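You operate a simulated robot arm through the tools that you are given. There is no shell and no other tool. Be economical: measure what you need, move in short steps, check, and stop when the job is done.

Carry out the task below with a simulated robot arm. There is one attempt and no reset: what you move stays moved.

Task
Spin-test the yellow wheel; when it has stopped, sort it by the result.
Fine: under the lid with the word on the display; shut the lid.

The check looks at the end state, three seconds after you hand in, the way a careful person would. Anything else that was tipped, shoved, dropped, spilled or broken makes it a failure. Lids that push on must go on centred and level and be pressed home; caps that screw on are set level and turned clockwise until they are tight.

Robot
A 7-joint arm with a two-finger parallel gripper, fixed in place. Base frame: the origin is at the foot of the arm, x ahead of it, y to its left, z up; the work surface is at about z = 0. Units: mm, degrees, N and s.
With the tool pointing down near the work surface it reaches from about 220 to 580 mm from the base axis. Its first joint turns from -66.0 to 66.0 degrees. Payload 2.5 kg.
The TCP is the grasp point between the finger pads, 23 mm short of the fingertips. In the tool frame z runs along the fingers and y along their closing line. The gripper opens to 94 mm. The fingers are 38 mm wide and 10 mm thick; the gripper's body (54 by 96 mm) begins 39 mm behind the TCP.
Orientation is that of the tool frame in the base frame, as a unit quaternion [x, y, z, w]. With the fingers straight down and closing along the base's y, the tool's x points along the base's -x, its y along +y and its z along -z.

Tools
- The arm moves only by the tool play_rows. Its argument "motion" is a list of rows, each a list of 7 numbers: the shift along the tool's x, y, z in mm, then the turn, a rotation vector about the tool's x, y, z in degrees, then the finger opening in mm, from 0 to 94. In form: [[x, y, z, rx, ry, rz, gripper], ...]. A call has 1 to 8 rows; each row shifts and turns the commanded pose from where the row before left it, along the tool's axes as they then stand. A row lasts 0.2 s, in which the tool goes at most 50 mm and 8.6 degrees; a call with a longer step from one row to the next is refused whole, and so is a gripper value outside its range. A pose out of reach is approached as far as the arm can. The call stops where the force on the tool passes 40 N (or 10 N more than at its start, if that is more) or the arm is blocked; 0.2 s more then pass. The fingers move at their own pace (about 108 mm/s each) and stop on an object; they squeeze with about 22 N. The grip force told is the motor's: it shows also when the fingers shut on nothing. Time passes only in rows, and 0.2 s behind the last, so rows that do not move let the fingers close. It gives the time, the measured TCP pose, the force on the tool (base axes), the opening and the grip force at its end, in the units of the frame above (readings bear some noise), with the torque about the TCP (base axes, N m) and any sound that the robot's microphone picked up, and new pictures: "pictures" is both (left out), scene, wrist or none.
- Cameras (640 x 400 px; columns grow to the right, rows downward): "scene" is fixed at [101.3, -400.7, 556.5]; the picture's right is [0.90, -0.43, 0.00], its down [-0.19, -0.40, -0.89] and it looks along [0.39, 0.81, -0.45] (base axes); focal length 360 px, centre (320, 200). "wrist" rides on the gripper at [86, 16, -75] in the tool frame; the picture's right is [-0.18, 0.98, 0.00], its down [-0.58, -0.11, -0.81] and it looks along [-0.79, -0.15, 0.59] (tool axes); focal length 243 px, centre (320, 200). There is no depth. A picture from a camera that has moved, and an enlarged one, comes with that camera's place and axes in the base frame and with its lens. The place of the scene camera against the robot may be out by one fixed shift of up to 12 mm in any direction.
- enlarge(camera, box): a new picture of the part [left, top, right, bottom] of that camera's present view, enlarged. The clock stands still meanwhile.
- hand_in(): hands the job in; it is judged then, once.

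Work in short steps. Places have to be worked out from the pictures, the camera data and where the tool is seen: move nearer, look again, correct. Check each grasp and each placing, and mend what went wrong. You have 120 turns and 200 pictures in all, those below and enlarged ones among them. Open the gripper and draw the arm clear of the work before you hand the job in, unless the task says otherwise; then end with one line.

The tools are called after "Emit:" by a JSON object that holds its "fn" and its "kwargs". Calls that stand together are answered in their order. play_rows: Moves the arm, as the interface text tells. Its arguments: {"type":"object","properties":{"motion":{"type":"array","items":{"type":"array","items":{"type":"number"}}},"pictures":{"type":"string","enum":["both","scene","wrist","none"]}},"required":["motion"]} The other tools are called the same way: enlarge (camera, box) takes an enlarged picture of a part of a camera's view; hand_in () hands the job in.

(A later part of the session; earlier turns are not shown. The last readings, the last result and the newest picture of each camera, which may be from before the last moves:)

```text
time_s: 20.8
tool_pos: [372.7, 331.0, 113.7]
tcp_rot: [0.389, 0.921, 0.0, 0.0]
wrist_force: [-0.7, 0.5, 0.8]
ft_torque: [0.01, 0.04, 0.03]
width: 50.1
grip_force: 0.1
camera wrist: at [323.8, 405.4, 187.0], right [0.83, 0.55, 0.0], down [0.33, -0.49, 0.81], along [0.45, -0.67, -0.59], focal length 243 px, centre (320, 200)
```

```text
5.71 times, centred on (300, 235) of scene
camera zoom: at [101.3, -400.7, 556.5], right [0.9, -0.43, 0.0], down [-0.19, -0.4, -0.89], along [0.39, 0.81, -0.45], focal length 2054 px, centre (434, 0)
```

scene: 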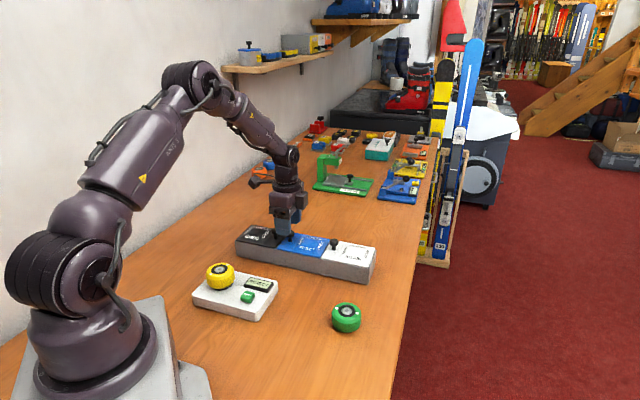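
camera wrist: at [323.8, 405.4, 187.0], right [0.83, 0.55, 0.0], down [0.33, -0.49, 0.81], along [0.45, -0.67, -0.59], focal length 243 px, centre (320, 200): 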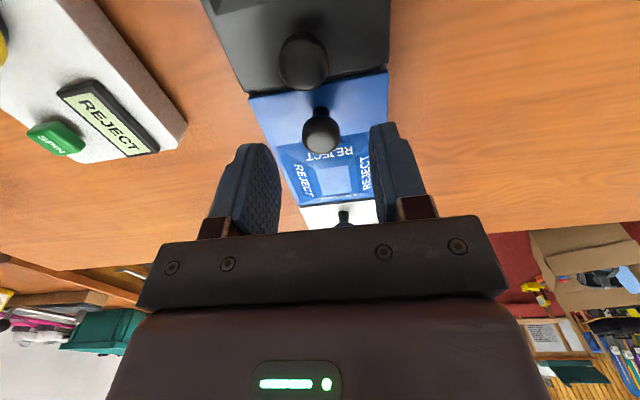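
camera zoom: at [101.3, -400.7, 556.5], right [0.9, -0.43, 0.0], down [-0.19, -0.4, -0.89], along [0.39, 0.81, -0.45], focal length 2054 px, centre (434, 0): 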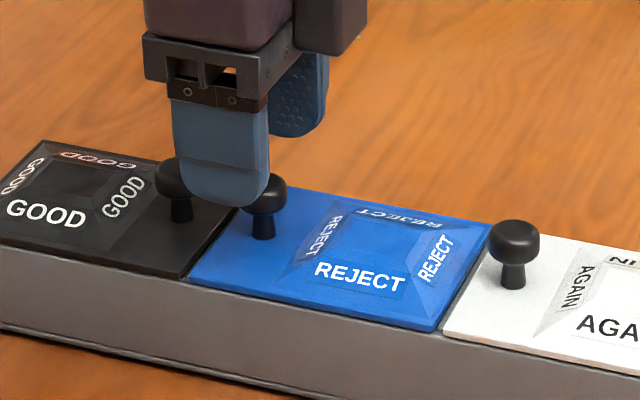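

Knob is centred within about 1 mm. Descending to grip its head.

Emit:
{"fn": "play_rows", "kwargs": {"motion": [[0, 0, 15, 0, 0, 0, 50], [0, 0, 10, 0, 0, 0, 50], [0, 0, 5, 0, 0, 0, 50], [0, 0, 2, 0, 0, 0, 50], [0, 0, 0, 0, 0, 0, 50]], "pictures": "wrist"}}

Emit:
{"fn": "enlarge", "kwargs": {"camera": "scene", "box": [250, 200, 350, 270]}}

```text
time_s: 22.0
tool_pos: [372.9, 329.8, 82.0]
tcp_rot: [0.388, 0.921, 0.0, 0.0]
wrist_force: [0.3, -0.3, 0.1]
ft_torque: [-0.02, -0.02, 0.01]
width: 50.0
grip_force: 0.0
camera wrist: at [323.6, 404.4, 155.1], right [0.83, 0.55, 0.0], down [0.33, -0.49, 0.81], along [0.45, -0.67, -0.59], focal length 243 px, centre (320, 200)
```

wrist: 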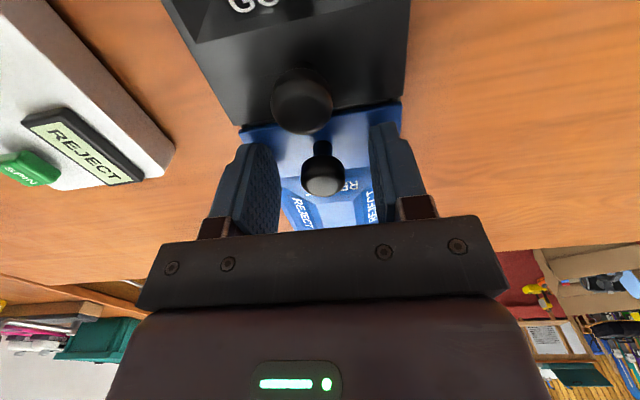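

```text
5.71 times, centred on (300, 235) of scene
camera zoom: at [101.3, -400.7, 556.5], right [0.9, -0.43, 0.0], down [-0.19, -0.4, -0.89], along [0.39, 0.81, -0.45], focal length 2054 px, centre (434, 0)
```

zoom: 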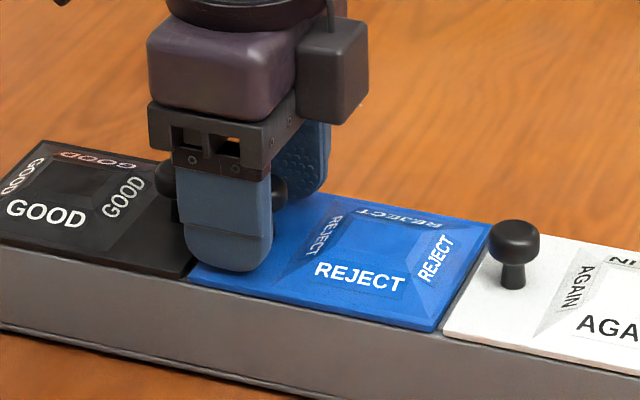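

Knob is between the pads. Closing on it, then testing with a tiny lift along the presumed hinge arc (2°).

Emit:
{"fn": "play_rows", "kwargs": {"motion": [[0, 0, 0, 0, 0, 0, 24], [0, 0, 0, 0, 0, 0, 10], [0, 0, 0, 0, 0, 0, 10], [0, 0, 0, 0, 0, 0, 10]], "pictures": "none"}}

Emit:
{"fn": "play_rows", "kwargs": {"motion": [[-1, 0, -3.3, 0, 2, 0, 10], [-1, 0, -3.3, 0, 2, 0, 10], [0, 0, 0, 0, 0, 0, 10]], "pictures": "wrist"}}

Emit:
{"fn": "enlarge", "kwargs": {"camera": "scene", "box": [250, 200, 350, 270]}}

```text
time_s: 23.0
tool_pos: [372.4, 329.6, 81.8]
tcp_rot: [0.389, 0.921, 0.0, 0.0]
wrist_force: [0.0, -0.2, 0.2]
ft_torque: [-0.03, 0.01, -0.02]
width: 21.4
grip_force: 22.4
```

```text
time_s: 23.8
tool_pos: [373.4, 328.1, 85.7]
tcp_rot: [0.388, 0.921, 0.012, -0.034]
wrist_force: [-3.1, 3.2, -18.3]
ft_torque: [0.03, 0.06, 0.0]
width: 21.3
grip_force: 22.1
camera wrist: at [328.6, 398.9, 166.2], right [0.83, 0.55, -0.02], down [0.37, -0.53, 0.76], along [0.41, -0.64, -0.65], focal length 243 px, centre (320, 200)
```

wrist: 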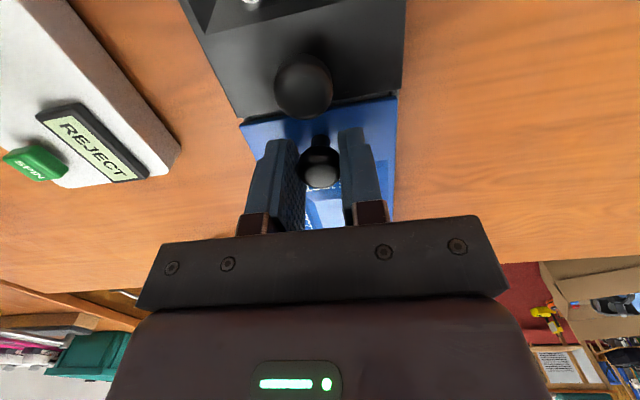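

```text
5.71 times, centred on (300, 235) of scene
camera zoom: at [101.4, -400.7, 556.5], right [0.9, -0.43, 0.0], down [-0.19, -0.4, -0.89], along [0.39, 0.81, -0.45], focal length 2054 px, centre (434, 0)
```

zoom: 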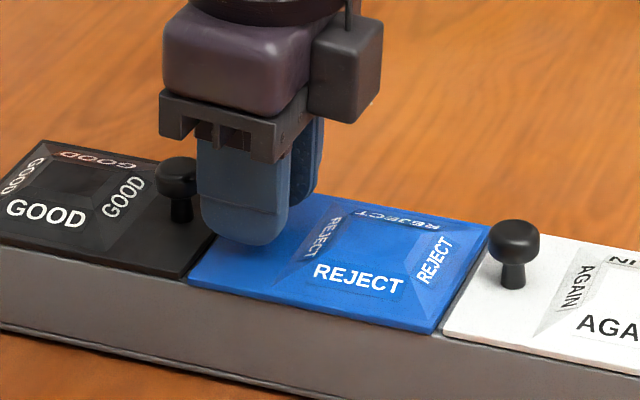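

There's an 18 N downward pull; I need to see whether the lid edge has lifted at all.

Emit:
{"fn": "enlarge", "kwargs": {"camera": "scene", "box": [276, 230, 316, 262]}}

Emit:
{"fn": "enlarge", "kwargs": {"camera": "wrist", "box": [220, 60, 420, 230]}}

```text
12.50 times, centred on (296, 246) of scene
camera zoom: at [101.4, -400.7, 556.5], right [0.9, -0.43, 0.0], down [-0.19, -0.4, -0.89], along [0.39, 0.81, -0.45], focal length 4494 px, centre (620, -375)
```

zoom: 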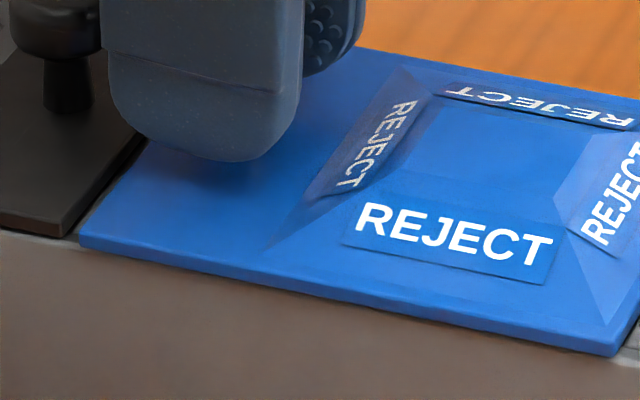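

```text
2.35 times, centred on (320, 145) of wrist
camera zoom: at [328.6, 398.9, 166.2], right [0.83, 0.55, -0.02], down [0.37, -0.53, 0.76], along [0.41, -0.64, -0.65], focal length 571 px, centre (320, 329)
```

zoom: 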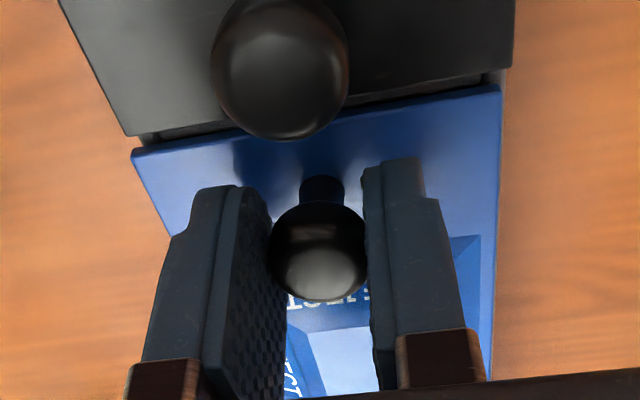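

The lid may be lifted only slightly or resisting. I'll pull a little further and compare.

Emit:
{"fn": "play_rows", "kwargs": {"motion": [[-0.8, 0, -2.0, 0, 1, 0, 10], [-0.8, 0, -2.0, 0, 1, 0, 10], [0, 0, 0, 0, 0, 0, 10]], "pictures": "wrist"}}

Emit:
{"fn": "enlarge", "kwargs": {"camera": "scene", "box": [276, 230, 316, 262]}}

```text
time_s: 24.6
tool_pos: [375.1, 327.4, 91.7]
tcp_rot: [0.388, 0.92, 0.021, -0.048]
wrist_force: [-3.7, 4.0, -12.4]
ft_torque: [-0.13, -0.18, 0.06]
width: 21.6
grip_force: 22.5
camera wrist: at [332.7, 396.0, 173.8], right [0.83, 0.56, -0.02], down [0.38, -0.55, 0.74], along [0.4, -0.62, -0.67], focal length 243 px, centre (320, 200)
```

wrist: 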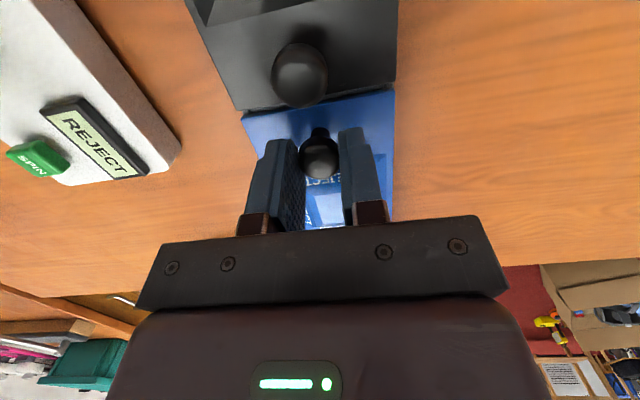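

```text
12.50 times, centred on (296, 246) of scene
camera zoom: at [101.4, -400.7, 556.5], right [0.9, -0.43, 0.0], down [-0.19, -0.4, -0.89], along [0.39, 0.81, -0.45], focal length 4494 px, centre (620, -375)
```

zoom: 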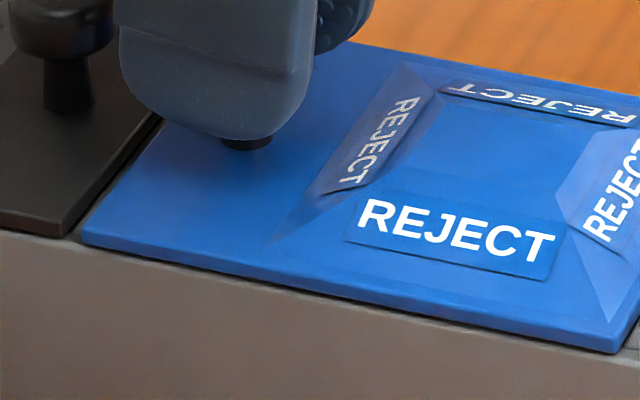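

The fingers slipped up the knob; the lid did not lift. I'll open, return level over the knob, and regrip to test whether the lid slides instead.

Emit:
{"fn": "play_rows", "kwargs": {"motion": [[0, 0, 0, 0, 0, 0, 44], [0, 0, 0, 0, -3, 0, 44], [1.8, 0, 4, 0, -3, 0, 44], [1.9, 0, 6, 0, 0, 0, 44], [0, 0, 0.5, 0, 0, 0, 44], [0, 0, 0, 0, 0, 0, 44]], "pictures": "wrist"}}

Emit:
{"fn": "enlarge", "kwargs": {"camera": "scene", "box": [276, 230, 316, 262]}}

```text
time_s: 26.0
tool_pos: [372.6, 329.2, 80.9]
tcp_rot: [0.388, 0.921, 0.0, 0.0]
wrist_force: [-0.2, -0.3, -0.7]
ft_torque: [-0.02, 0.03, 0.01]
width: 43.9
grip_force: 0.0
camera wrist: at [324.6, 404.6, 155.0], right [0.83, 0.55, 0.0], down [0.33, -0.49, 0.81], along [0.45, -0.67, -0.59], focal length 243 px, centre (320, 200)
```

wrist: 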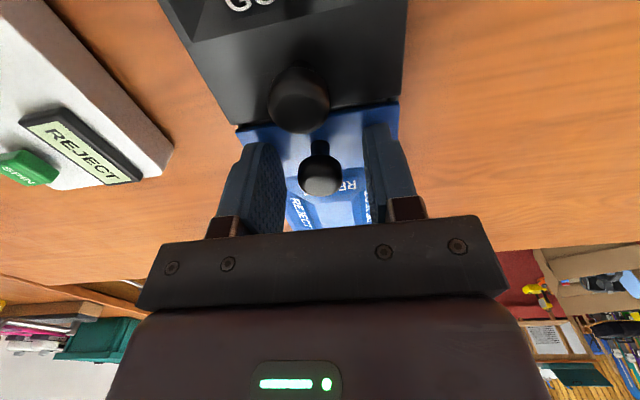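

```text
12.50 times, centred on (296, 246) of scene
camera zoom: at [101.3, -400.7, 556.5], right [0.9, -0.43, 0.0], down [-0.19, -0.4, -0.89], along [0.39, 0.81, -0.45], focal length 4494 px, centre (620, -375)
```

zoom: 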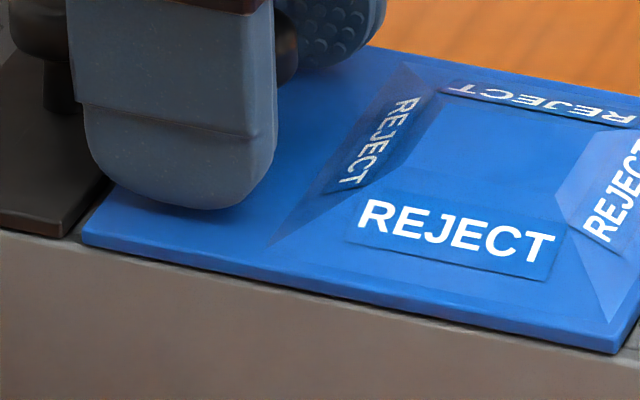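

Regripping, then testing lateral compliance in +v first.

Emit:
{"fn": "play_rows", "kwargs": {"motion": [[0, 0, 1, 0, 0, 0, 20], [0, 0, 0, 0, 0, 0, 10], [0, 0, 0, 0, 0, 0, 10], [0, 1.5, 0, 0, 0, 0, 10], [0, 1.5, 0, 0, 0, 0, 10]], "pictures": "none"}}

Emit:
{"fn": "play_rows", "kwargs": {"motion": [[0, -1.5, 0, 0, 0, 0, 10], [0, -1.5, 0, 0, 0, 0, 10], [0, -1.5, 0, 0, 0, 0, 10], [0, -1.5, 0, 0, 0, 0, 10]], "pictures": "none"}}

Emit:
{"fn": "play_rows", "kwargs": {"motion": [[0, 1.5, 0, 0, 0, 0, 10], [0, 1.5, 0, 0, 0, 0, 10], [1.5, 0, 0, 0, 0, 0, 10], [1.5, 0, 0, 0, 0, 0, 10]], "pictures": "none"}}

Emit:
{"fn": "play_rows", "kwargs": {"motion": [[-1.5, 0, 0, 0, 0, 0, 10], [-1.5, 0, 0, 0, 0, 0, 10], [-1.5, 0, 0, 0, 0, 0, 10], [-1.5, 0, 0, 0, 0, 0, 10]], "pictures": "none"}}

```text
time_s: 27.2
tool_pos: [373.7, 330.7, 79.3]
tcp_rot: [0.388, 0.921, -0.004, -0.002]
wrist_force: [-15.8, -18.1, 20.7]
ft_torque: [-0.18, 0.22, -0.03]
width: 21.6
grip_force: 21.9
```

```text
time_s: 28.2
tool_pos: [370.2, 327.3, 79.0]
tcp_rot: [0.389, 0.921, 0.001, 0.001]
wrist_force: [6.1, -5.3, -0.8]
ft_torque: [-0.11, -0.3, -0.05]
width: 21.8
grip_force: 22.0
```

```text
time_s: 29.2
tool_pos: [372.2, 330.6, 78.9]
tcp_rot: [0.39, 0.921, 0.0, 0.001]
wrist_force: [13.9, -14.2, -0.1]
ft_torque: [-0.05, -0.09, -0.01]
width: 21.5
grip_force: 22.7
```

```text
time_s: 30.2
tool_pos: [372.1, 329.3, 80.1]
tcp_rot: [0.388, 0.921, 0.0, -0.002]
wrist_force: [0.6, 1.3, 0.0]
ft_torque: [-0.35, -0.44, -0.05]
width: 21.7
grip_force: 21.8
```

Results: +v and -u are stiff, but -v seemed to move freely. I'll look at what the lid did.

Emit:
{"fn": "play_rows", "kwargs": {"motion": [[0, 0, 0, 0, 0, 0, 10]], "pictures": "wrist"}}

Emit:
{"fn": "enlarge", "kwargs": {"camera": "scene", "box": [276, 230, 316, 262]}}

```text
time_s: 30.6
tool_pos: [372.2, 330.7, 79.0]
tcp_rot: [0.388, 0.922, 0.0, -0.003]
wrist_force: [-5.8, 6.3, -0.4]
ft_torque: [-0.03, -0.05, 0.04]
width: 21.8
grip_force: 21.8
camera wrist: at [323.6, 404.2, 153.9], right [0.83, 0.56, 0.0], down [0.33, -0.49, 0.8], along [0.45, -0.67, -0.59], focal length 243 px, centre (320, 200)
```

wrist: 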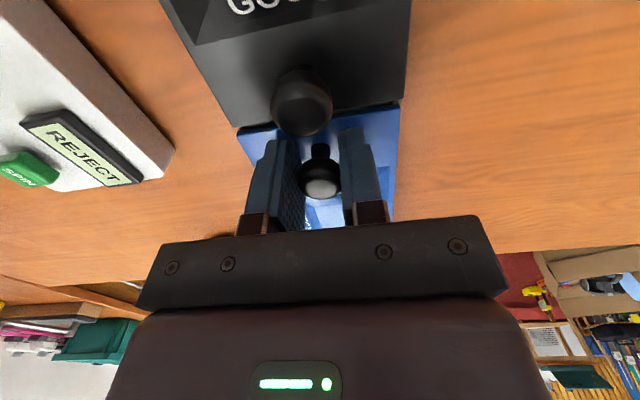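

```text
12.50 times, centred on (296, 246) of scene
camera zoom: at [101.3, -400.7, 556.5], right [0.9, -0.43, 0.0], down [-0.19, -0.4, -0.89], along [0.39, 0.81, -0.45], focal length 4494 px, centre (620, -375)
```

zoom: 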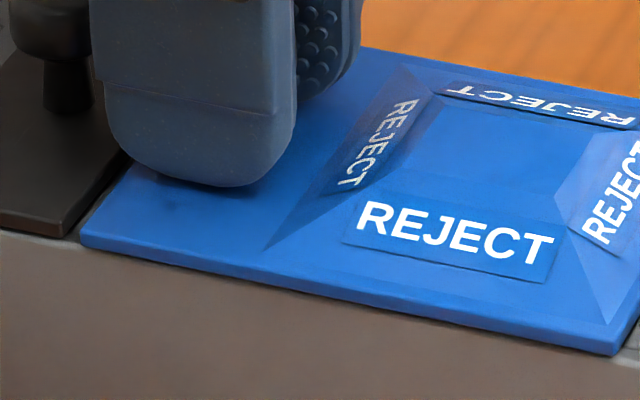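

The lid is held down and in u, but it moves freely toward -v: it's a sliding lid. I'll relax the u offset and slide it 12 mm toward -v to confirm.

Emit:
{"fn": "play_rows", "kwargs": {"motion": [[1.5, 0, 0, 0, 0, 0, 10], [0.5, -2, 0, 0, 0, 0, 10], [0, -3, 0, 0, 0, 0, 10], [0, -3, 0, 0, 0, 0, 10], [0, -4, 0, 0, 0, 0, 10], [0, 0, 0, 0, 0, 0, 10]], "pictures": "wrist"}}

Emit:
{"fn": "enlarge", "kwargs": {"camera": "scene", "box": [250, 215, 350, 285]}}

```text
time_s: 32.0
tool_pos: [364.1, 320.7, 79.2]
tcp_rot: [0.388, 0.922, 0.001, 0.0]
wrist_force: [-7.3, 8.5, 3.5]
ft_torque: [0.05, 0.02, 0.0]
width: 21.3
grip_force: 22.2
camera wrist: at [315.2, 396.1, 153.7], right [0.83, 0.55, 0.0], down [0.33, -0.49, 0.81], along [0.45, -0.67, -0.59], focal length 243 px, centre (320, 200)
```

wrist: 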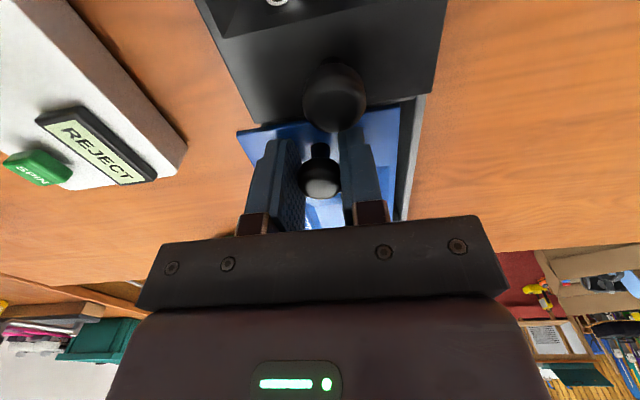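

```text
5.71 times, centred on (300, 250) of scene
camera zoom: at [101.3, -400.7, 556.5], right [0.9, -0.43, 0.0], down [-0.19, -0.4, -0.89], along [0.39, 0.81, -0.45], focal length 2054 px, centre (434, -86)
```

zoom: 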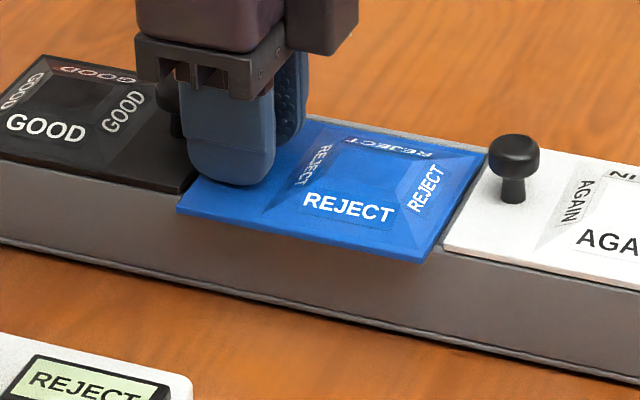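

Confirmed: it slides toward -v. I'll ease off the side force and continue sliding.

Emit:
{"fn": "play_rows", "kwargs": {"motion": [[1.5, 0, 0, 0, 0, 0, 10], [0, -6, 0, 0, 0, 0, 10], [0, -8, 0, 0, 0, 0, 10], [0, -8, 0, 0, 0, 0, 10], [0, -8, 0, 0, 0, 0, 10], [0, 0, 0, 0, 0, 0, 10]], "pictures": "wrist"}}

Emit:
{"fn": "enlarge", "kwargs": {"camera": "scene", "box": [230, 200, 370, 300]}}

```text
time_s: 33.4
tool_pos: [343.7, 300.2, 80.3]
tcp_rot: [0.389, 0.921, -0.002, 0.0]
wrist_force: [4.4, -4.1, -0.1]
ft_torque: [0.11, 0.06, -0.14]
width: 21.4
grip_force: 22.6
camera wrist: at [293.9, 374.9, 153.4], right [0.83, 0.55, 0.0], down [0.33, -0.49, 0.81], along [0.45, -0.67, -0.59], focal length 243 px, centre (320, 200)
```

wrist: 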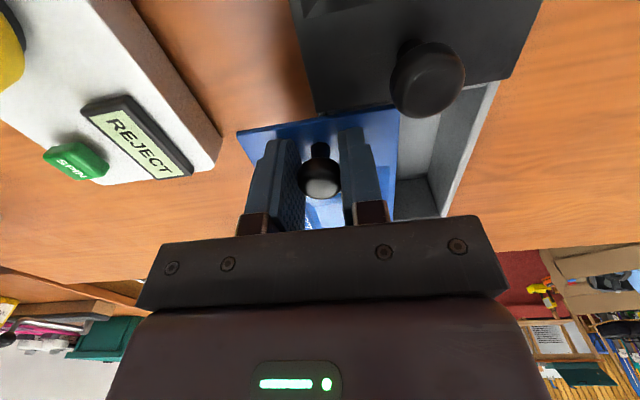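

```text
4.00 times, centred on (300, 250) of scene
camera zoom: at [101.3, -400.7, 556.5], right [0.9, -0.43, 0.0], down [-0.19, -0.4, -0.89], along [0.39, 0.81, -0.45], focal length 1438 px, centre (400, 0)
```

zoom: 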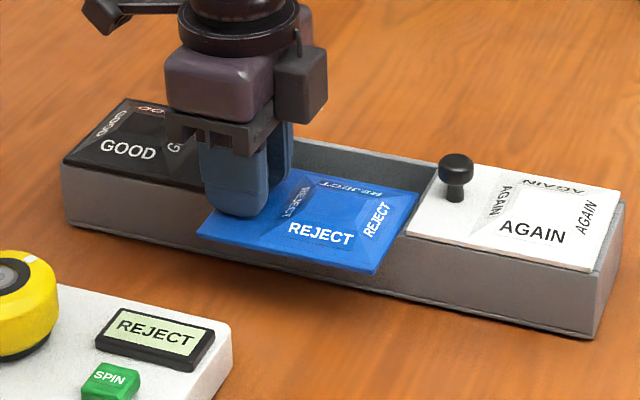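

About 42 mm open and the compartment is showing. Continuing carefully.

Emit:
{"fn": "play_rows", "kwargs": {"motion": [[-0.5, -6, 0, 0, 0, 0, 10], [0, -6, 0, 0, 0, 0, 10], [0, -6, 0, 0, 0, 0, 10], [0, -4, 0, 0, 0, 0, 10], [0, 0, 0, 0, 0, 0, 10]], "pictures": "wrist"}}

Emit:
{"fn": "enlarge", "kwargs": {"camera": "scene", "box": [230, 200, 370, 300]}}

```text
time_s: 34.6
tool_pos: [327.0, 284.9, 79.8]
tcp_rot: [0.389, 0.921, 0.001, 0.001]
wrist_force: [8.5, -7.9, 1.2]
ft_torque: [0.02, -0.08, -0.02]
width: 21.5
grip_force: 22.4
camera wrist: at [278.7, 359.7, 153.7], right [0.83, 0.55, 0.0], down [0.33, -0.49, 0.81], along [0.45, -0.67, -0.59], focal length 243 px, centre (320, 200)
```

wrist: 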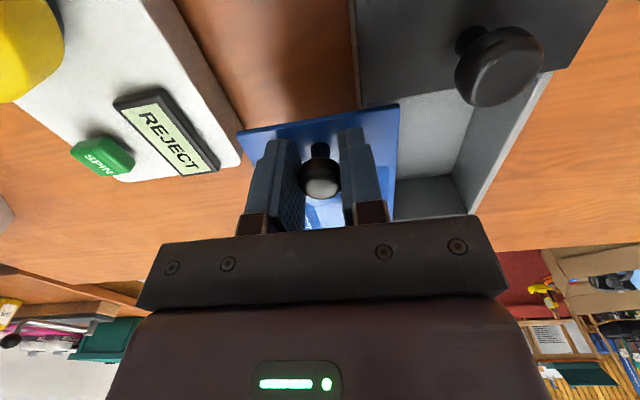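

```text
4.00 times, centred on (300, 250) of scene
camera zoom: at [101.3, -400.7, 556.5], right [0.9, -0.43, 0.0], down [-0.19, -0.4, -0.89], along [0.39, 0.81, -0.45], focal length 1438 px, centre (400, 0)
```

zoom: 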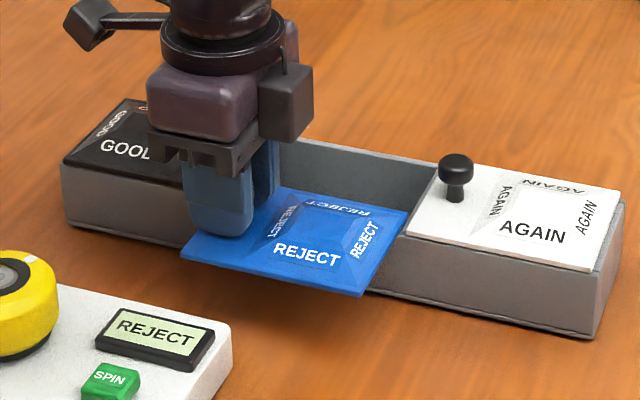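

About 65 mm open. I'll nudge a bit more, feeling for the end stop.

Emit:
{"fn": "play_rows", "kwargs": {"motion": [[1, -3, 0, 0, 0, 0, 10], [0.3, -3, 0, 0, 0, 0, 10], [0, -2, 0, 0, 0, 0, 10], [0, -2, 0, 0, 0, 0, 10], [0, 0, 0, 0, 0, 0, 10]], "pictures": "wrist"}}

Emit:
{"fn": "enlarge", "kwargs": {"camera": "scene", "box": [230, 200, 370, 300]}}

```text
time_s: 35.8
tool_pos: [320.9, 277.8, 78.9]
tcp_rot: [0.39, 0.921, 0.0, 0.001]
wrist_force: [14.5, -12.5, 2.6]
ft_torque: [-0.06, -0.19, 0.0]
width: 21.5
grip_force: 21.8
camera wrist: at [271.1, 352.6, 153.5], right [0.83, 0.55, 0.0], down [0.32, -0.49, 0.81], along [0.45, -0.67, -0.59], focal length 243 px, centre (320, 200)
```

wrist: 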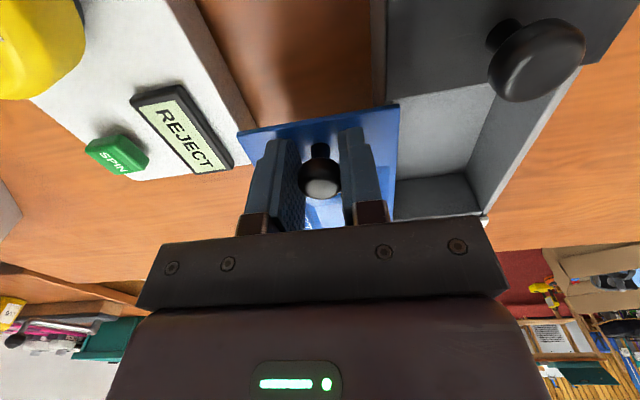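

```text
4.00 times, centred on (300, 250) of scene
camera zoom: at [101.3, -400.7, 556.5], right [0.9, -0.43, 0.0], down [-0.19, -0.4, -0.89], along [0.39, 0.81, -0.45], focal length 1438 px, centre (400, 0)
```

zoom: 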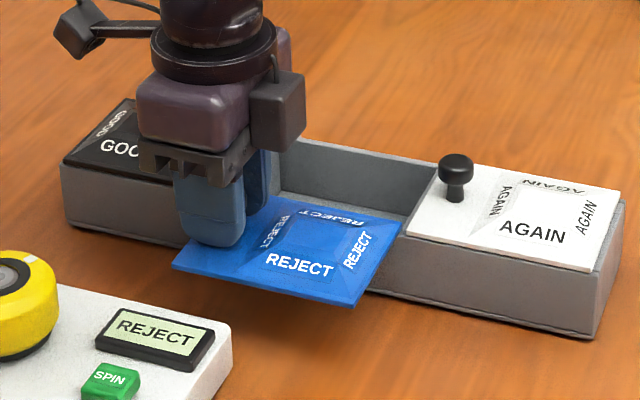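

74 mm open. I'll relieve the side force and go slightly farther.

Emit:
{"fn": "play_rows", "kwargs": {"motion": [[-2.8, 0, 0, 0, 0, 0, 10], [0, -2, 0, 0, 0, 0, 10], [0, -2, 0, 0, 0, 0, 10], [0, 0, 0, 0, 0, 0, 10]], "pictures": "none"}}

```text
time_s: 36.8
tool_pos: [317.5, 274.7, 78.3]
tcp_rot: [0.389, 0.921, 0.002, 0.001]
wrist_force: [12.1, 1.5, 8.5]
ft_torque: [0.25, 0.14, -0.09]
width: 21.3
grip_force: 22.0
```

There's a resistance in v now (about 10 N), the end stop. I'll relax, release and rise.

Emit:
{"fn": "play_rows", "kwargs": {"motion": [[0, 1, 0, 0, 0, 0, 10], [0, 0, 0, 0, 0, 0, 40], [0, 0, 0, 0, 0, 0, 40], [0, 0, -30, 0, 0, 0, 40], [0, 0, -40, 0, 0, 0, 40], [0, 0, -40, 0, 0, 0, 40], [0, 0, 0, 0, 0, 0, 76]]}}

Emit:
{"fn": "enlarge", "kwargs": {"camera": "scene", "box": [230, 200, 370, 300]}}

```text
time_s: 38.4
tool_pos: [316.9, 274.2, 189.1]
tcp_rot: [0.389, 0.921, 0.0, 0.0]
wrist_force: [0.1, 0.4, 0.1]
ft_torque: [0.0, -0.03, 0.0]
width: 76.2
grip_force: 0.0
camera wrist: at [267.6, 349.9, 263.8], right [0.83, 0.55, 0.0], down [0.33, -0.49, 0.81], along [0.45, -0.67, -0.59], focal length 243 px, centre (320, 200)
```

scene: 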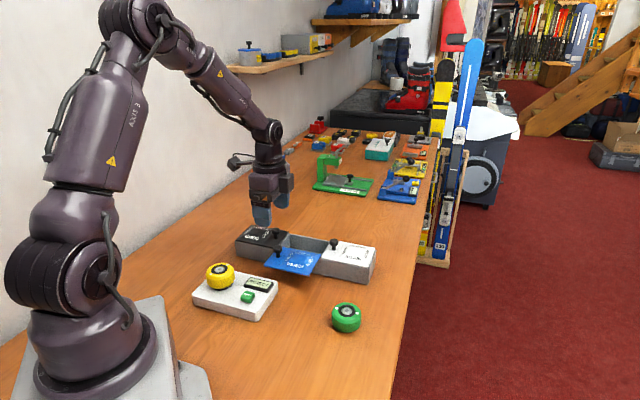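
wrist: 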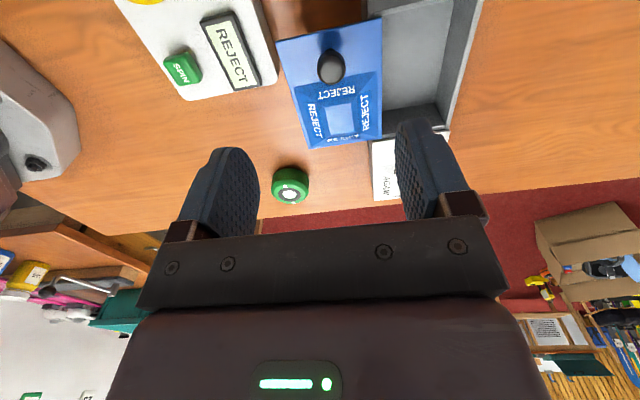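

```text
4.00 times, centred on (300, 250) of scene
camera zoom: at [101.3, -400.7, 556.5], right [0.9, -0.43, 0.0], down [-0.19, -0.4, -0.89], along [0.39, 0.81, -0.45], focal length 1438 px, centre (400, 0)
```

zoom: 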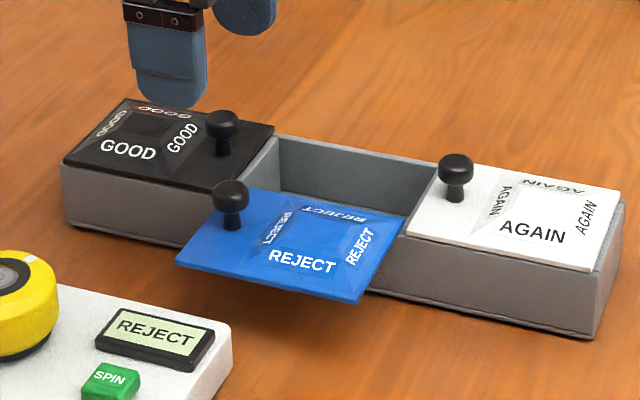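

Lid stays out, level. I'll look down into the compartment to measure the opening.

Emit:
{"fn": "play_rows", "kwargs": {"motion": [[-4, 42, 0, 0, 0, 0, 76], [-4, 42, 0, 0, 0, 0, 76], [0, 0, 0, 0, 0, 0, 76]], "pictures": "wrist"}}

Emit:
{"fn": "enlarge", "kwargs": {"camera": "wrist", "box": [220, 0, 420, 150]}}

```text
time_s: 39.2
tool_pos: [382.4, 328.8, 189.8]
tcp_rot: [0.388, 0.922, -0.001, 0.001]
wrist_force: [-0.1, -0.3, -0.5]
ft_torque: [0.01, -0.03, 0.0]
width: 75.9
grip_force: 0.1
camera wrist: at [333.8, 403.2, 264.3], right [0.83, 0.55, 0.0], down [0.33, -0.49, 0.81], along [0.45, -0.67, -0.59], focal length 243 px, centre (320, 200)
```

wrist: 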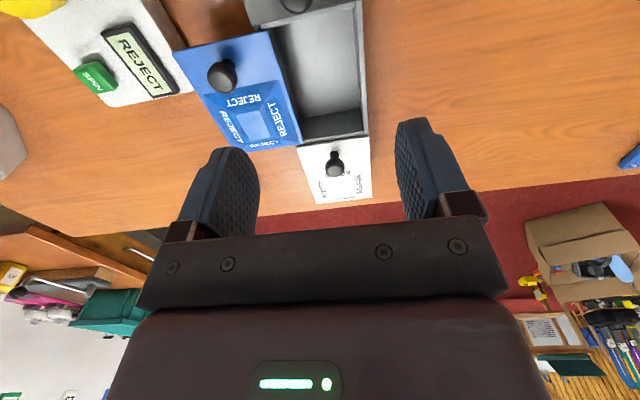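

```text
2.67 times, centred on (320, 75) of wrist
camera zoom: at [333.8, 403.2, 264.3], right [0.83, 0.55, 0.0], down [0.33, -0.49, 0.81], along [0.45, -0.67, -0.59], focal length 647 px, centre (320, 533)
```

zoom: 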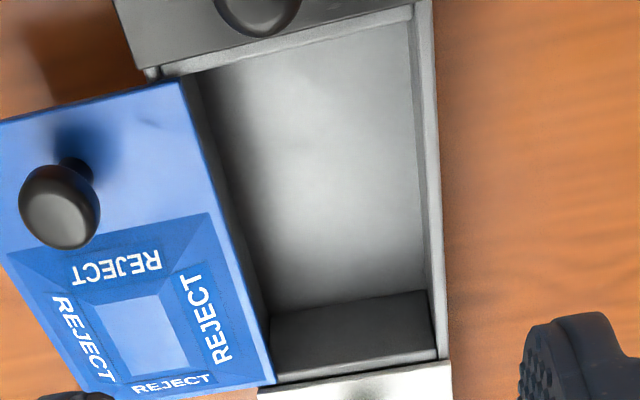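

The opening is about 66 mm × 115 mm, centred near (403,305): wide enough with fingers along the long side. Now back above the wheel on the spindle.

Emit:
{"fn": "play_rows", "kwargs": {"motion": [[18.9, -36.8, 0, 0, 0, 0, 80], [18.9, -36.8, 0, 0, 0, 0, 80], [18.9, -36.8, 0, 0, 0, 0, 80], [18.9, -36.8, 0, 0, 0, 0, 80], [18.7, -36.7, 0, 0, 0, 0, 80], [0, 0, 0, 0, 0, 0, 80]]}}

Emit:
{"fn": "enlarge", "kwargs": {"camera": "scene", "box": [180, 230, 290, 320]}}

```text
time_s: 40.6
tool_pos: [186.8, 267.0, 190.8]
tcp_rot: [0.389, 0.921, 0.0, 0.0]
wrist_force: [-0.1, -0.5, -0.1]
ft_torque: [-0.03, 0.01, 0.01]
width: 80.0
grip_force: 0.0
camera wrist: at [138.3, 342.4, 265.1], right [0.83, 0.55, 0.0], down [0.33, -0.49, 0.81], along [0.45, -0.67, -0.59], focal length 243 px, centre (320, 200)
```

scene: 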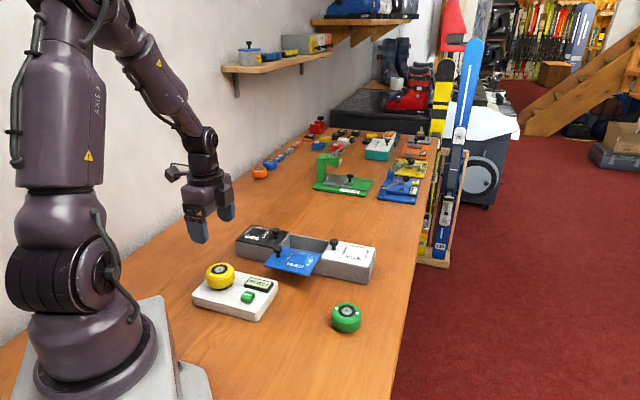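
wrist: 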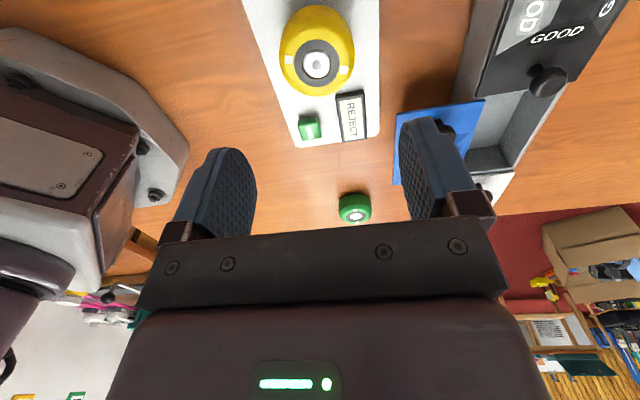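

```text
4.44 times, centred on (235, 275) of scene
camera zoom: at [101.3, -400.7, 556.5], right [0.9, -0.43, 0.0], down [-0.19, -0.4, -0.89], along [0.39, 0.81, -0.45], focal length 1598 px, centre (698, -133)
```

zoom: 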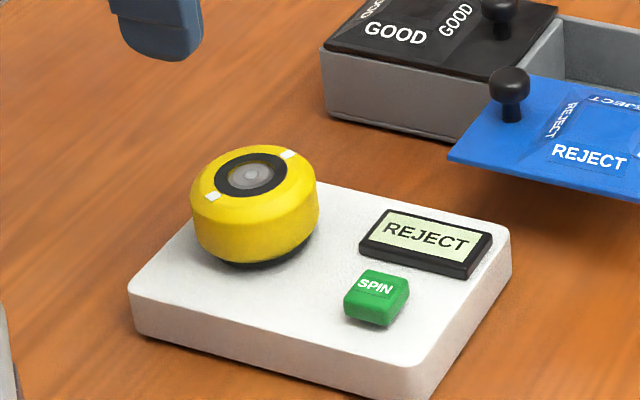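

Wheel on spindle, stopped. I'll shift by about -2.3 mm in tool y and descend halfway to recheck centring.

Emit:
{"fn": "play_rows", "kwargs": {"motion": [[-0.5, -2.0, 20, 0, 0, 0, 80], [0, 0, 40, 0, 0, 0, 80], [0, 0, 25, 0, 0, 0, 80], [0, 0, 0, 0, 0, 0, 80]], "pictures": "none"}}

Emit:
{"fn": "enlarge", "kwargs": {"camera": "wrist", "box": [200, 60, 440, 240]}}

```text
time_s: 41.6
tool_pos: [187.0, 267.9, 105.0]
tcp_rot: [0.388, 0.922, 0.0, 0.0]
wrist_force: [-0.7, -0.2, -0.2]
ft_torque: [0.01, -0.02, 0.0]
width: 79.9
grip_force: 0.1
```

```text
2.22 times, centred on (320, 150) of wrist
camera zoom: at [137.4, 342.2, 178.7], right [0.83, 0.55, 0.0], down [0.33, -0.49, 0.81], along [0.45, -0.67, -0.59], focal length 539 px, centre (320, 311)
```

zoom: 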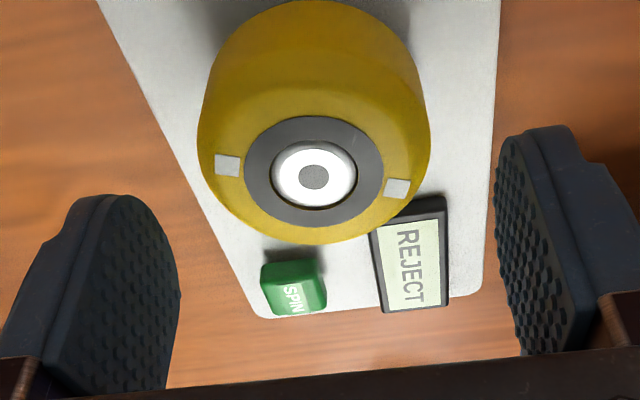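

Hub is ~1.8 mm toward -v; correct, descend to z≈66, and grip.

Emit:
{"fn": "play_rows", "kwargs": {"motion": [[0, -1.8, 15, 0, 0, 0, 80], [0, 0, 15, 0, 0, 0, 80], [0, 0, 8, 0, 0, 0, 80], [0, 0, 0, 0, 0, 0, 62], [0, 0, 0, 0, 0, 0, 50], [0, 0, 0, 0, 0, 0, 50], [0, 0, 0, 0, 0, 0, 50]]}}

```text
time_s: 43.2
tool_pos: [183.2, 264.2, 67.4]
tcp_rot: [0.389, 0.921, 0.0, 0.001]
wrist_force: [-0.1, 1.3, -0.3]
ft_torque: [-0.03, 0.0, 0.0]
width: 59.3
grip_force: 21.8
camera wrist: at [134.9, 339.4, 140.9], right [0.83, 0.55, 0.0], down [0.33, -0.49, 0.81], along [0.45, -0.67, -0.59], focal length 243 px, centre (320, 200)
```

scene: 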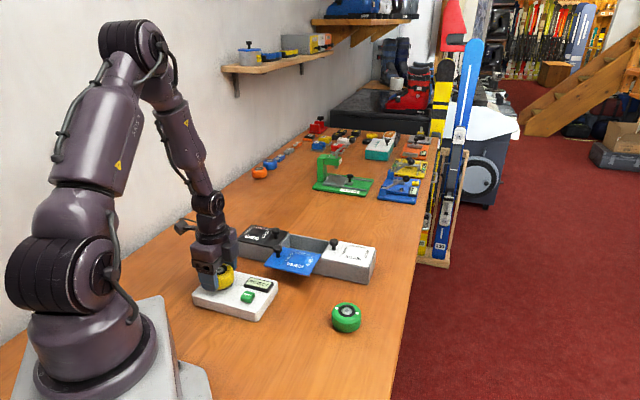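
wrist: 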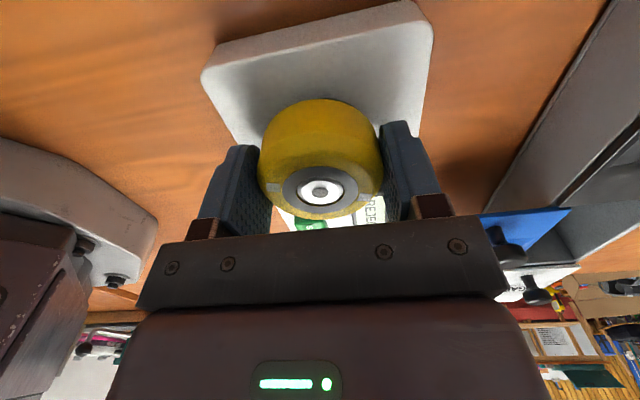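

Gripped with no side load. Lifting straight off the spindle.

Emit:
{"fn": "play_rows", "kwargs": {"motion": [[0, 0, -5, 0, 0, 0, 50], [0, 0, -8, 0, 0, 0, 50], [0, 0, -10, 0, 0, 0, 50], [0, 0, -30, 0, 0, 0, 50], [0, 0, -40, 0, 0, 0, 50], [0, 0, -20, 0, 0, 0, 50], [0, 0, 0, 0, 0, 0, 50]]}}

```text
time_s: 44.8
tool_pos: [183.3, 264.1, 179.4]
tcp_rot: [0.388, 0.921, 0.0, 0.0]
wrist_force: [0.7, 0.2, -1.6]
ft_torque: [0.01, 0.01, -0.03]
width: 59.5
grip_force: 22.7
camera wrist: at [134.5, 338.8, 253.9], right [0.83, 0.55, 0.0], down [0.33, -0.49, 0.81], along [0.45, -0.67, -0.59], focal length 243 px, centre (320, 200)
```

scene: 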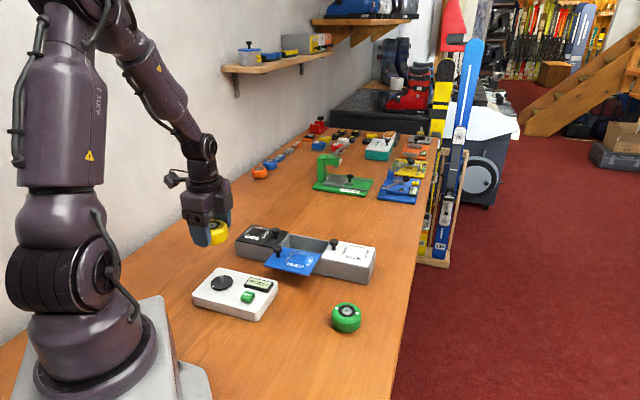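
wrist: 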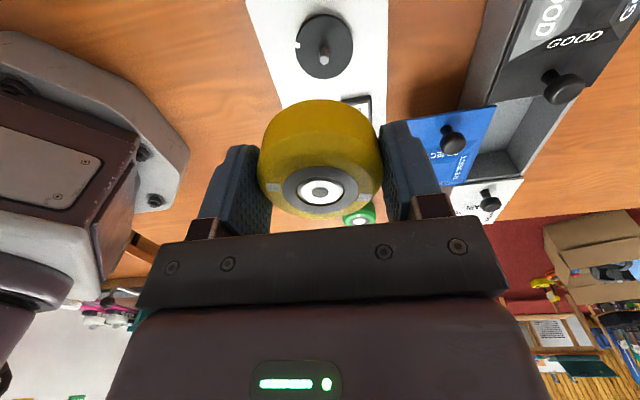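

Wheel held, spindle clear. Moving over the compartment.

Emit:
{"fn": "play_rows", "kwargs": {"motion": [[-25.1, 37, 0, 0, 0, 0, 50], [-25.1, 37, 0, 0, 0, 0, 50], [-25.1, 37, 0, 0, 0, 0, 50], [-25.2, 36.9, 0, 0, 0, 0, 50], [-25.2, 36.9, 0, 0, 0, 0, 50], [0, 0, 0, 0, 0, -8.2, 50], [0, 0, 0, 0, 0, -8.2, 50], [0, 0, 0, 0, 0, -8.2, 50]], "pictures": "none"}}

Emit:
{"fn": "play_rows", "kwargs": {"motion": [[0, 0, 0, 0, 0, -8.2, 50], [0, 0, 0, 0, 0, -8.2, 50], [0, 0, 0, 0, 0, -8.2, 50], [0, 0, 0, 0, 0, -8.2, 50], [0, 0, 0, 0, 0, -8.2, 50], [0, 0, 0, 0, 0, -8.2, 50], [0, 0, 0, 0, 0, -8.1, 50], [0, 0, 0, 0, 0, -8.1, 50]]}}

Emit:
{"fn": "enlarge", "kwargs": {"camera": "scene", "box": [230, 180, 370, 290]}}

```text
time_s: 46.6
tool_pos: [402.9, 302.9, 178.5]
tcp_rot: [0.183, 0.983, 0.0, 0.0]
wrist_force: [0.2, -0.1, -1.4]
ft_torque: [-0.01, 0.0, 0.0]
width: 59.4
grip_force: 22.3
```

```text
time_s: 48.4
tool_pos: [404.7, 302.2, 179.2]
tcp_rot: [-0.378, 0.926, 0.0, 0.0]
wrist_force: [0.2, 0.0, -0.9]
ft_torque: [0.02, -0.01, 0.0]
width: 59.7
grip_force: 21.5
camera wrist: at [331.4, 255.3, 253.8], right [-0.56, 0.83, 0.0], down [0.49, 0.33, 0.81], along [0.67, 0.45, -0.59], focal length 243 px, centre (320, 200)
```

scene: 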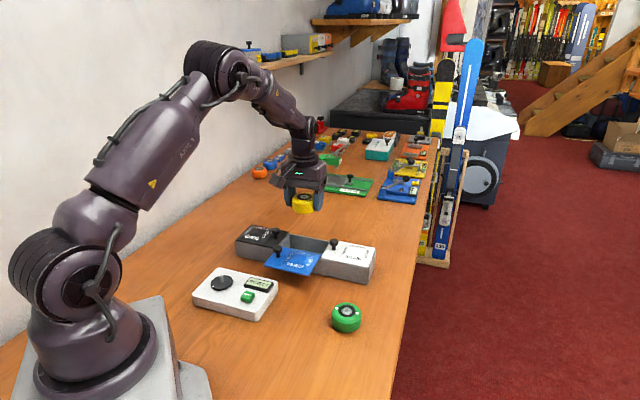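
wrist: 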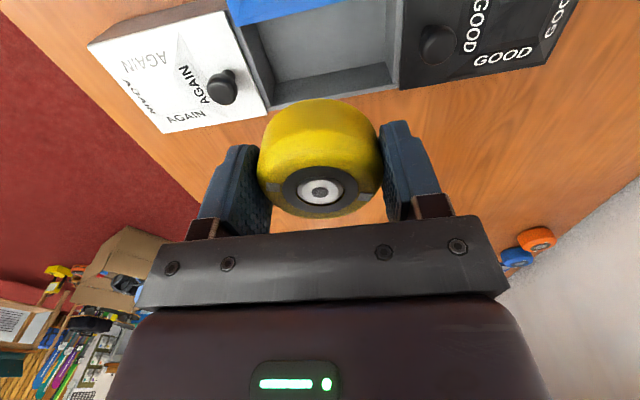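

```text
3.64 times, centred on (300, 235) of scene
camera zoom: at [101.3, -400.7, 556.5], right [0.9, -0.43, 0.0], down [-0.19, -0.4, -0.89], along [0.39, 0.81, -0.45], focal length 1307 px, centre (393, 73)
```

zoom: 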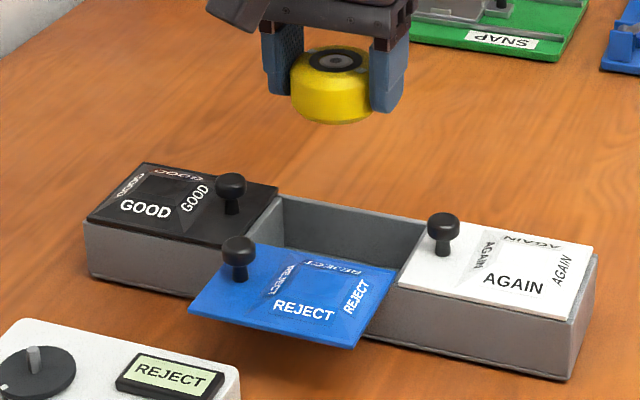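

Good view. I'll enlarge the opening to fix its centre in this frame.

Emit:
{"fn": "enlarge", "kwargs": {"camera": "wrist", "box": [210, 0, 430, 130]}}

```text
2.91 times, centred on (320, 65) of wrist
camera zoom: at [331.4, 255.3, 253.8], right [-0.56, 0.83, 0.0], down [0.49, 0.33, 0.81], along [0.67, 0.45, -0.59], focal length 706 px, centre (320, 593)
```

zoom: 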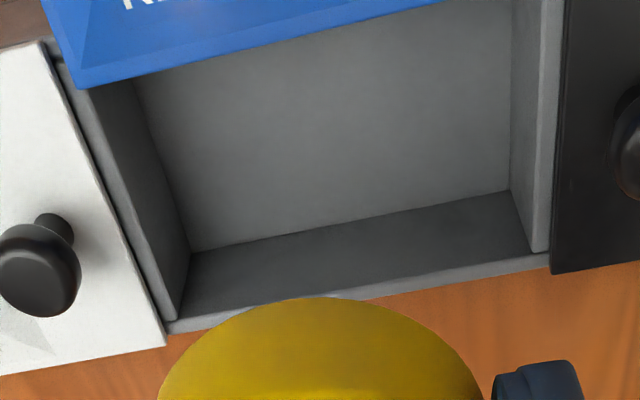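

Opening is centred at (402,305), 64 mm wide versus the 60 mm wheel. I'll correct by ~2 mm and lower to just above the rim.

Emit:
{"fn": "play_rows", "kwargs": {"motion": [[0.4, 2.1, 0, 0, 0, 0, 50], [0, 0, 40, 0, 0, 0, 50], [0, 0, 35, 0, 0, 0, 50], [0, 0, 10, 0, 0, 0, 50], [0, 0, 0, 0, 0, 0, 50]], "pictures": "wrist"}}

Emit:
{"fn": "enlarge", "kwargs": {"camera": "scene", "box": [260, 210, 350, 275]}}

Emit:
{"fn": "enlarge", "kwargs": {"camera": "wrist", "box": [210, 0, 430, 150]}}

```text
time_s: 49.6
tool_pos: [403.8, 304.1, 93.0]
tcp_rot: [-0.377, 0.926, -0.001, 0.0]
wrist_force: [-0.1, 0.2, -1.1]
ft_torque: [0.01, 0.02, 0.0]
width: 59.4
grip_force: 22.2
camera wrist: at [329.9, 256.3, 167.9], right [-0.55, 0.83, 0.0], down [0.49, 0.33, 0.81], along [0.67, 0.45, -0.59], focal length 243 px, centre (320, 200)
```

wrist: 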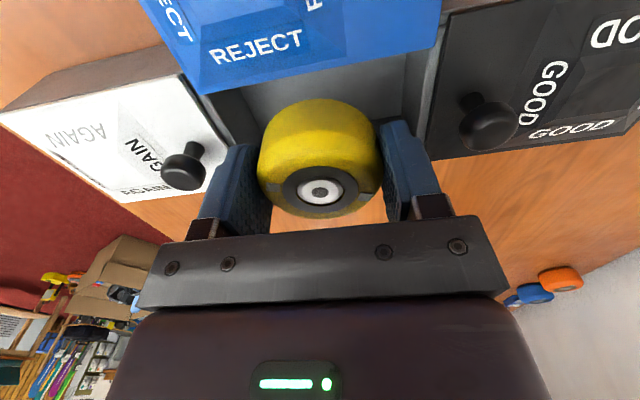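

```text
6.15 times, centred on (305, 242) of scene
camera zoom: at [101.3, -400.7, 556.5], right [0.9, -0.43, 0.0], down [-0.19, -0.4, -0.89], along [0.39, 0.81, -0.45], focal length 2212 px, centre (412, -62)
```

zoom: 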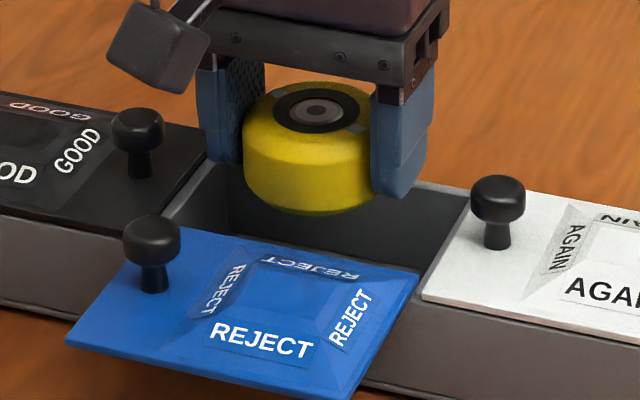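

```text
2.67 times, centred on (320, 75) of wrist
camera zoom: at [329.9, 256.3, 167.9], right [-0.55, 0.83, 0.0], down [0.49, 0.33, 0.81], along [0.67, 0.45, -0.59], focal length 647 px, centre (320, 533)
```

zoom: 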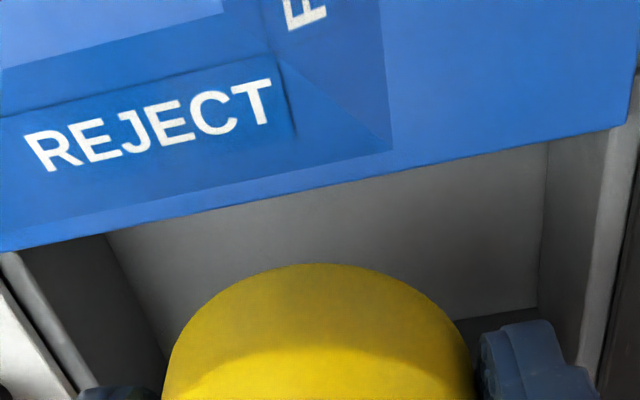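

Margins of about 2 mm each side check out. Lowering in small steps while watching force.

Emit:
{"fn": "play_rows", "kwargs": {"motion": [[0, 0, 5, 0, 0, 0, 50], [0, 0, 5, 0, 0, 0, 50], [0, 0, 4, 0, 0, 0, 50], [0, 0, 4, 0, 0, 0, 50], [0, 0, 0, 0, 0, 0, 50]], "pictures": "wrist"}}

Emit:
{"fn": "enlarge", "kwargs": {"camera": "scene", "box": [260, 210, 350, 275]}}

```text
time_s: 50.8
tool_pos: [404.0, 302.8, 75.6]
tcp_rot: [-0.376, 0.927, -0.001, 0.0]
wrist_force: [-1.0, -1.0, -1.4]
ft_torque: [0.01, -0.02, 0.03]
width: 59.2
grip_force: 22.3
camera wrist: at [330.0, 256.6, 150.7], right [-0.55, 0.83, 0.0], down [0.49, 0.33, 0.81], along [0.67, 0.45, -0.59], focal length 243 px, centre (320, 200)
```

wrist: 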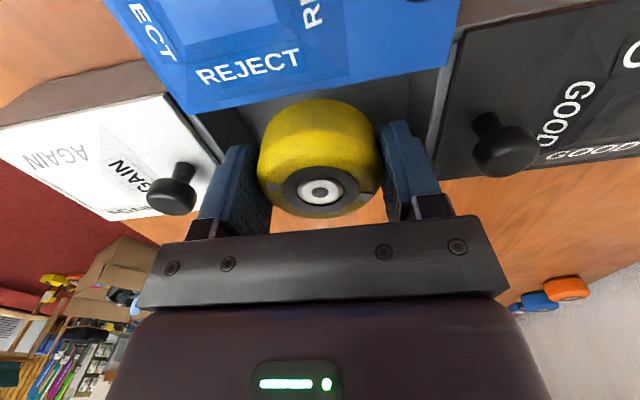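

```text
6.15 times, centred on (305, 242) of scene
camera zoom: at [101.3, -400.7, 556.5], right [0.9, -0.43, 0.0], down [-0.19, -0.4, -0.89], along [0.39, 0.81, -0.45], focal length 2212 px, centre (412, -62)
```

zoom: 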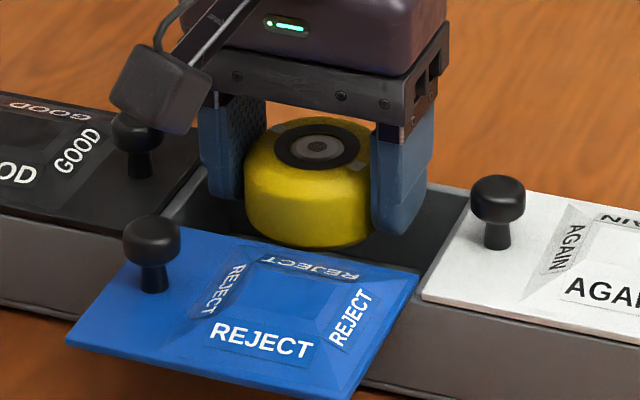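

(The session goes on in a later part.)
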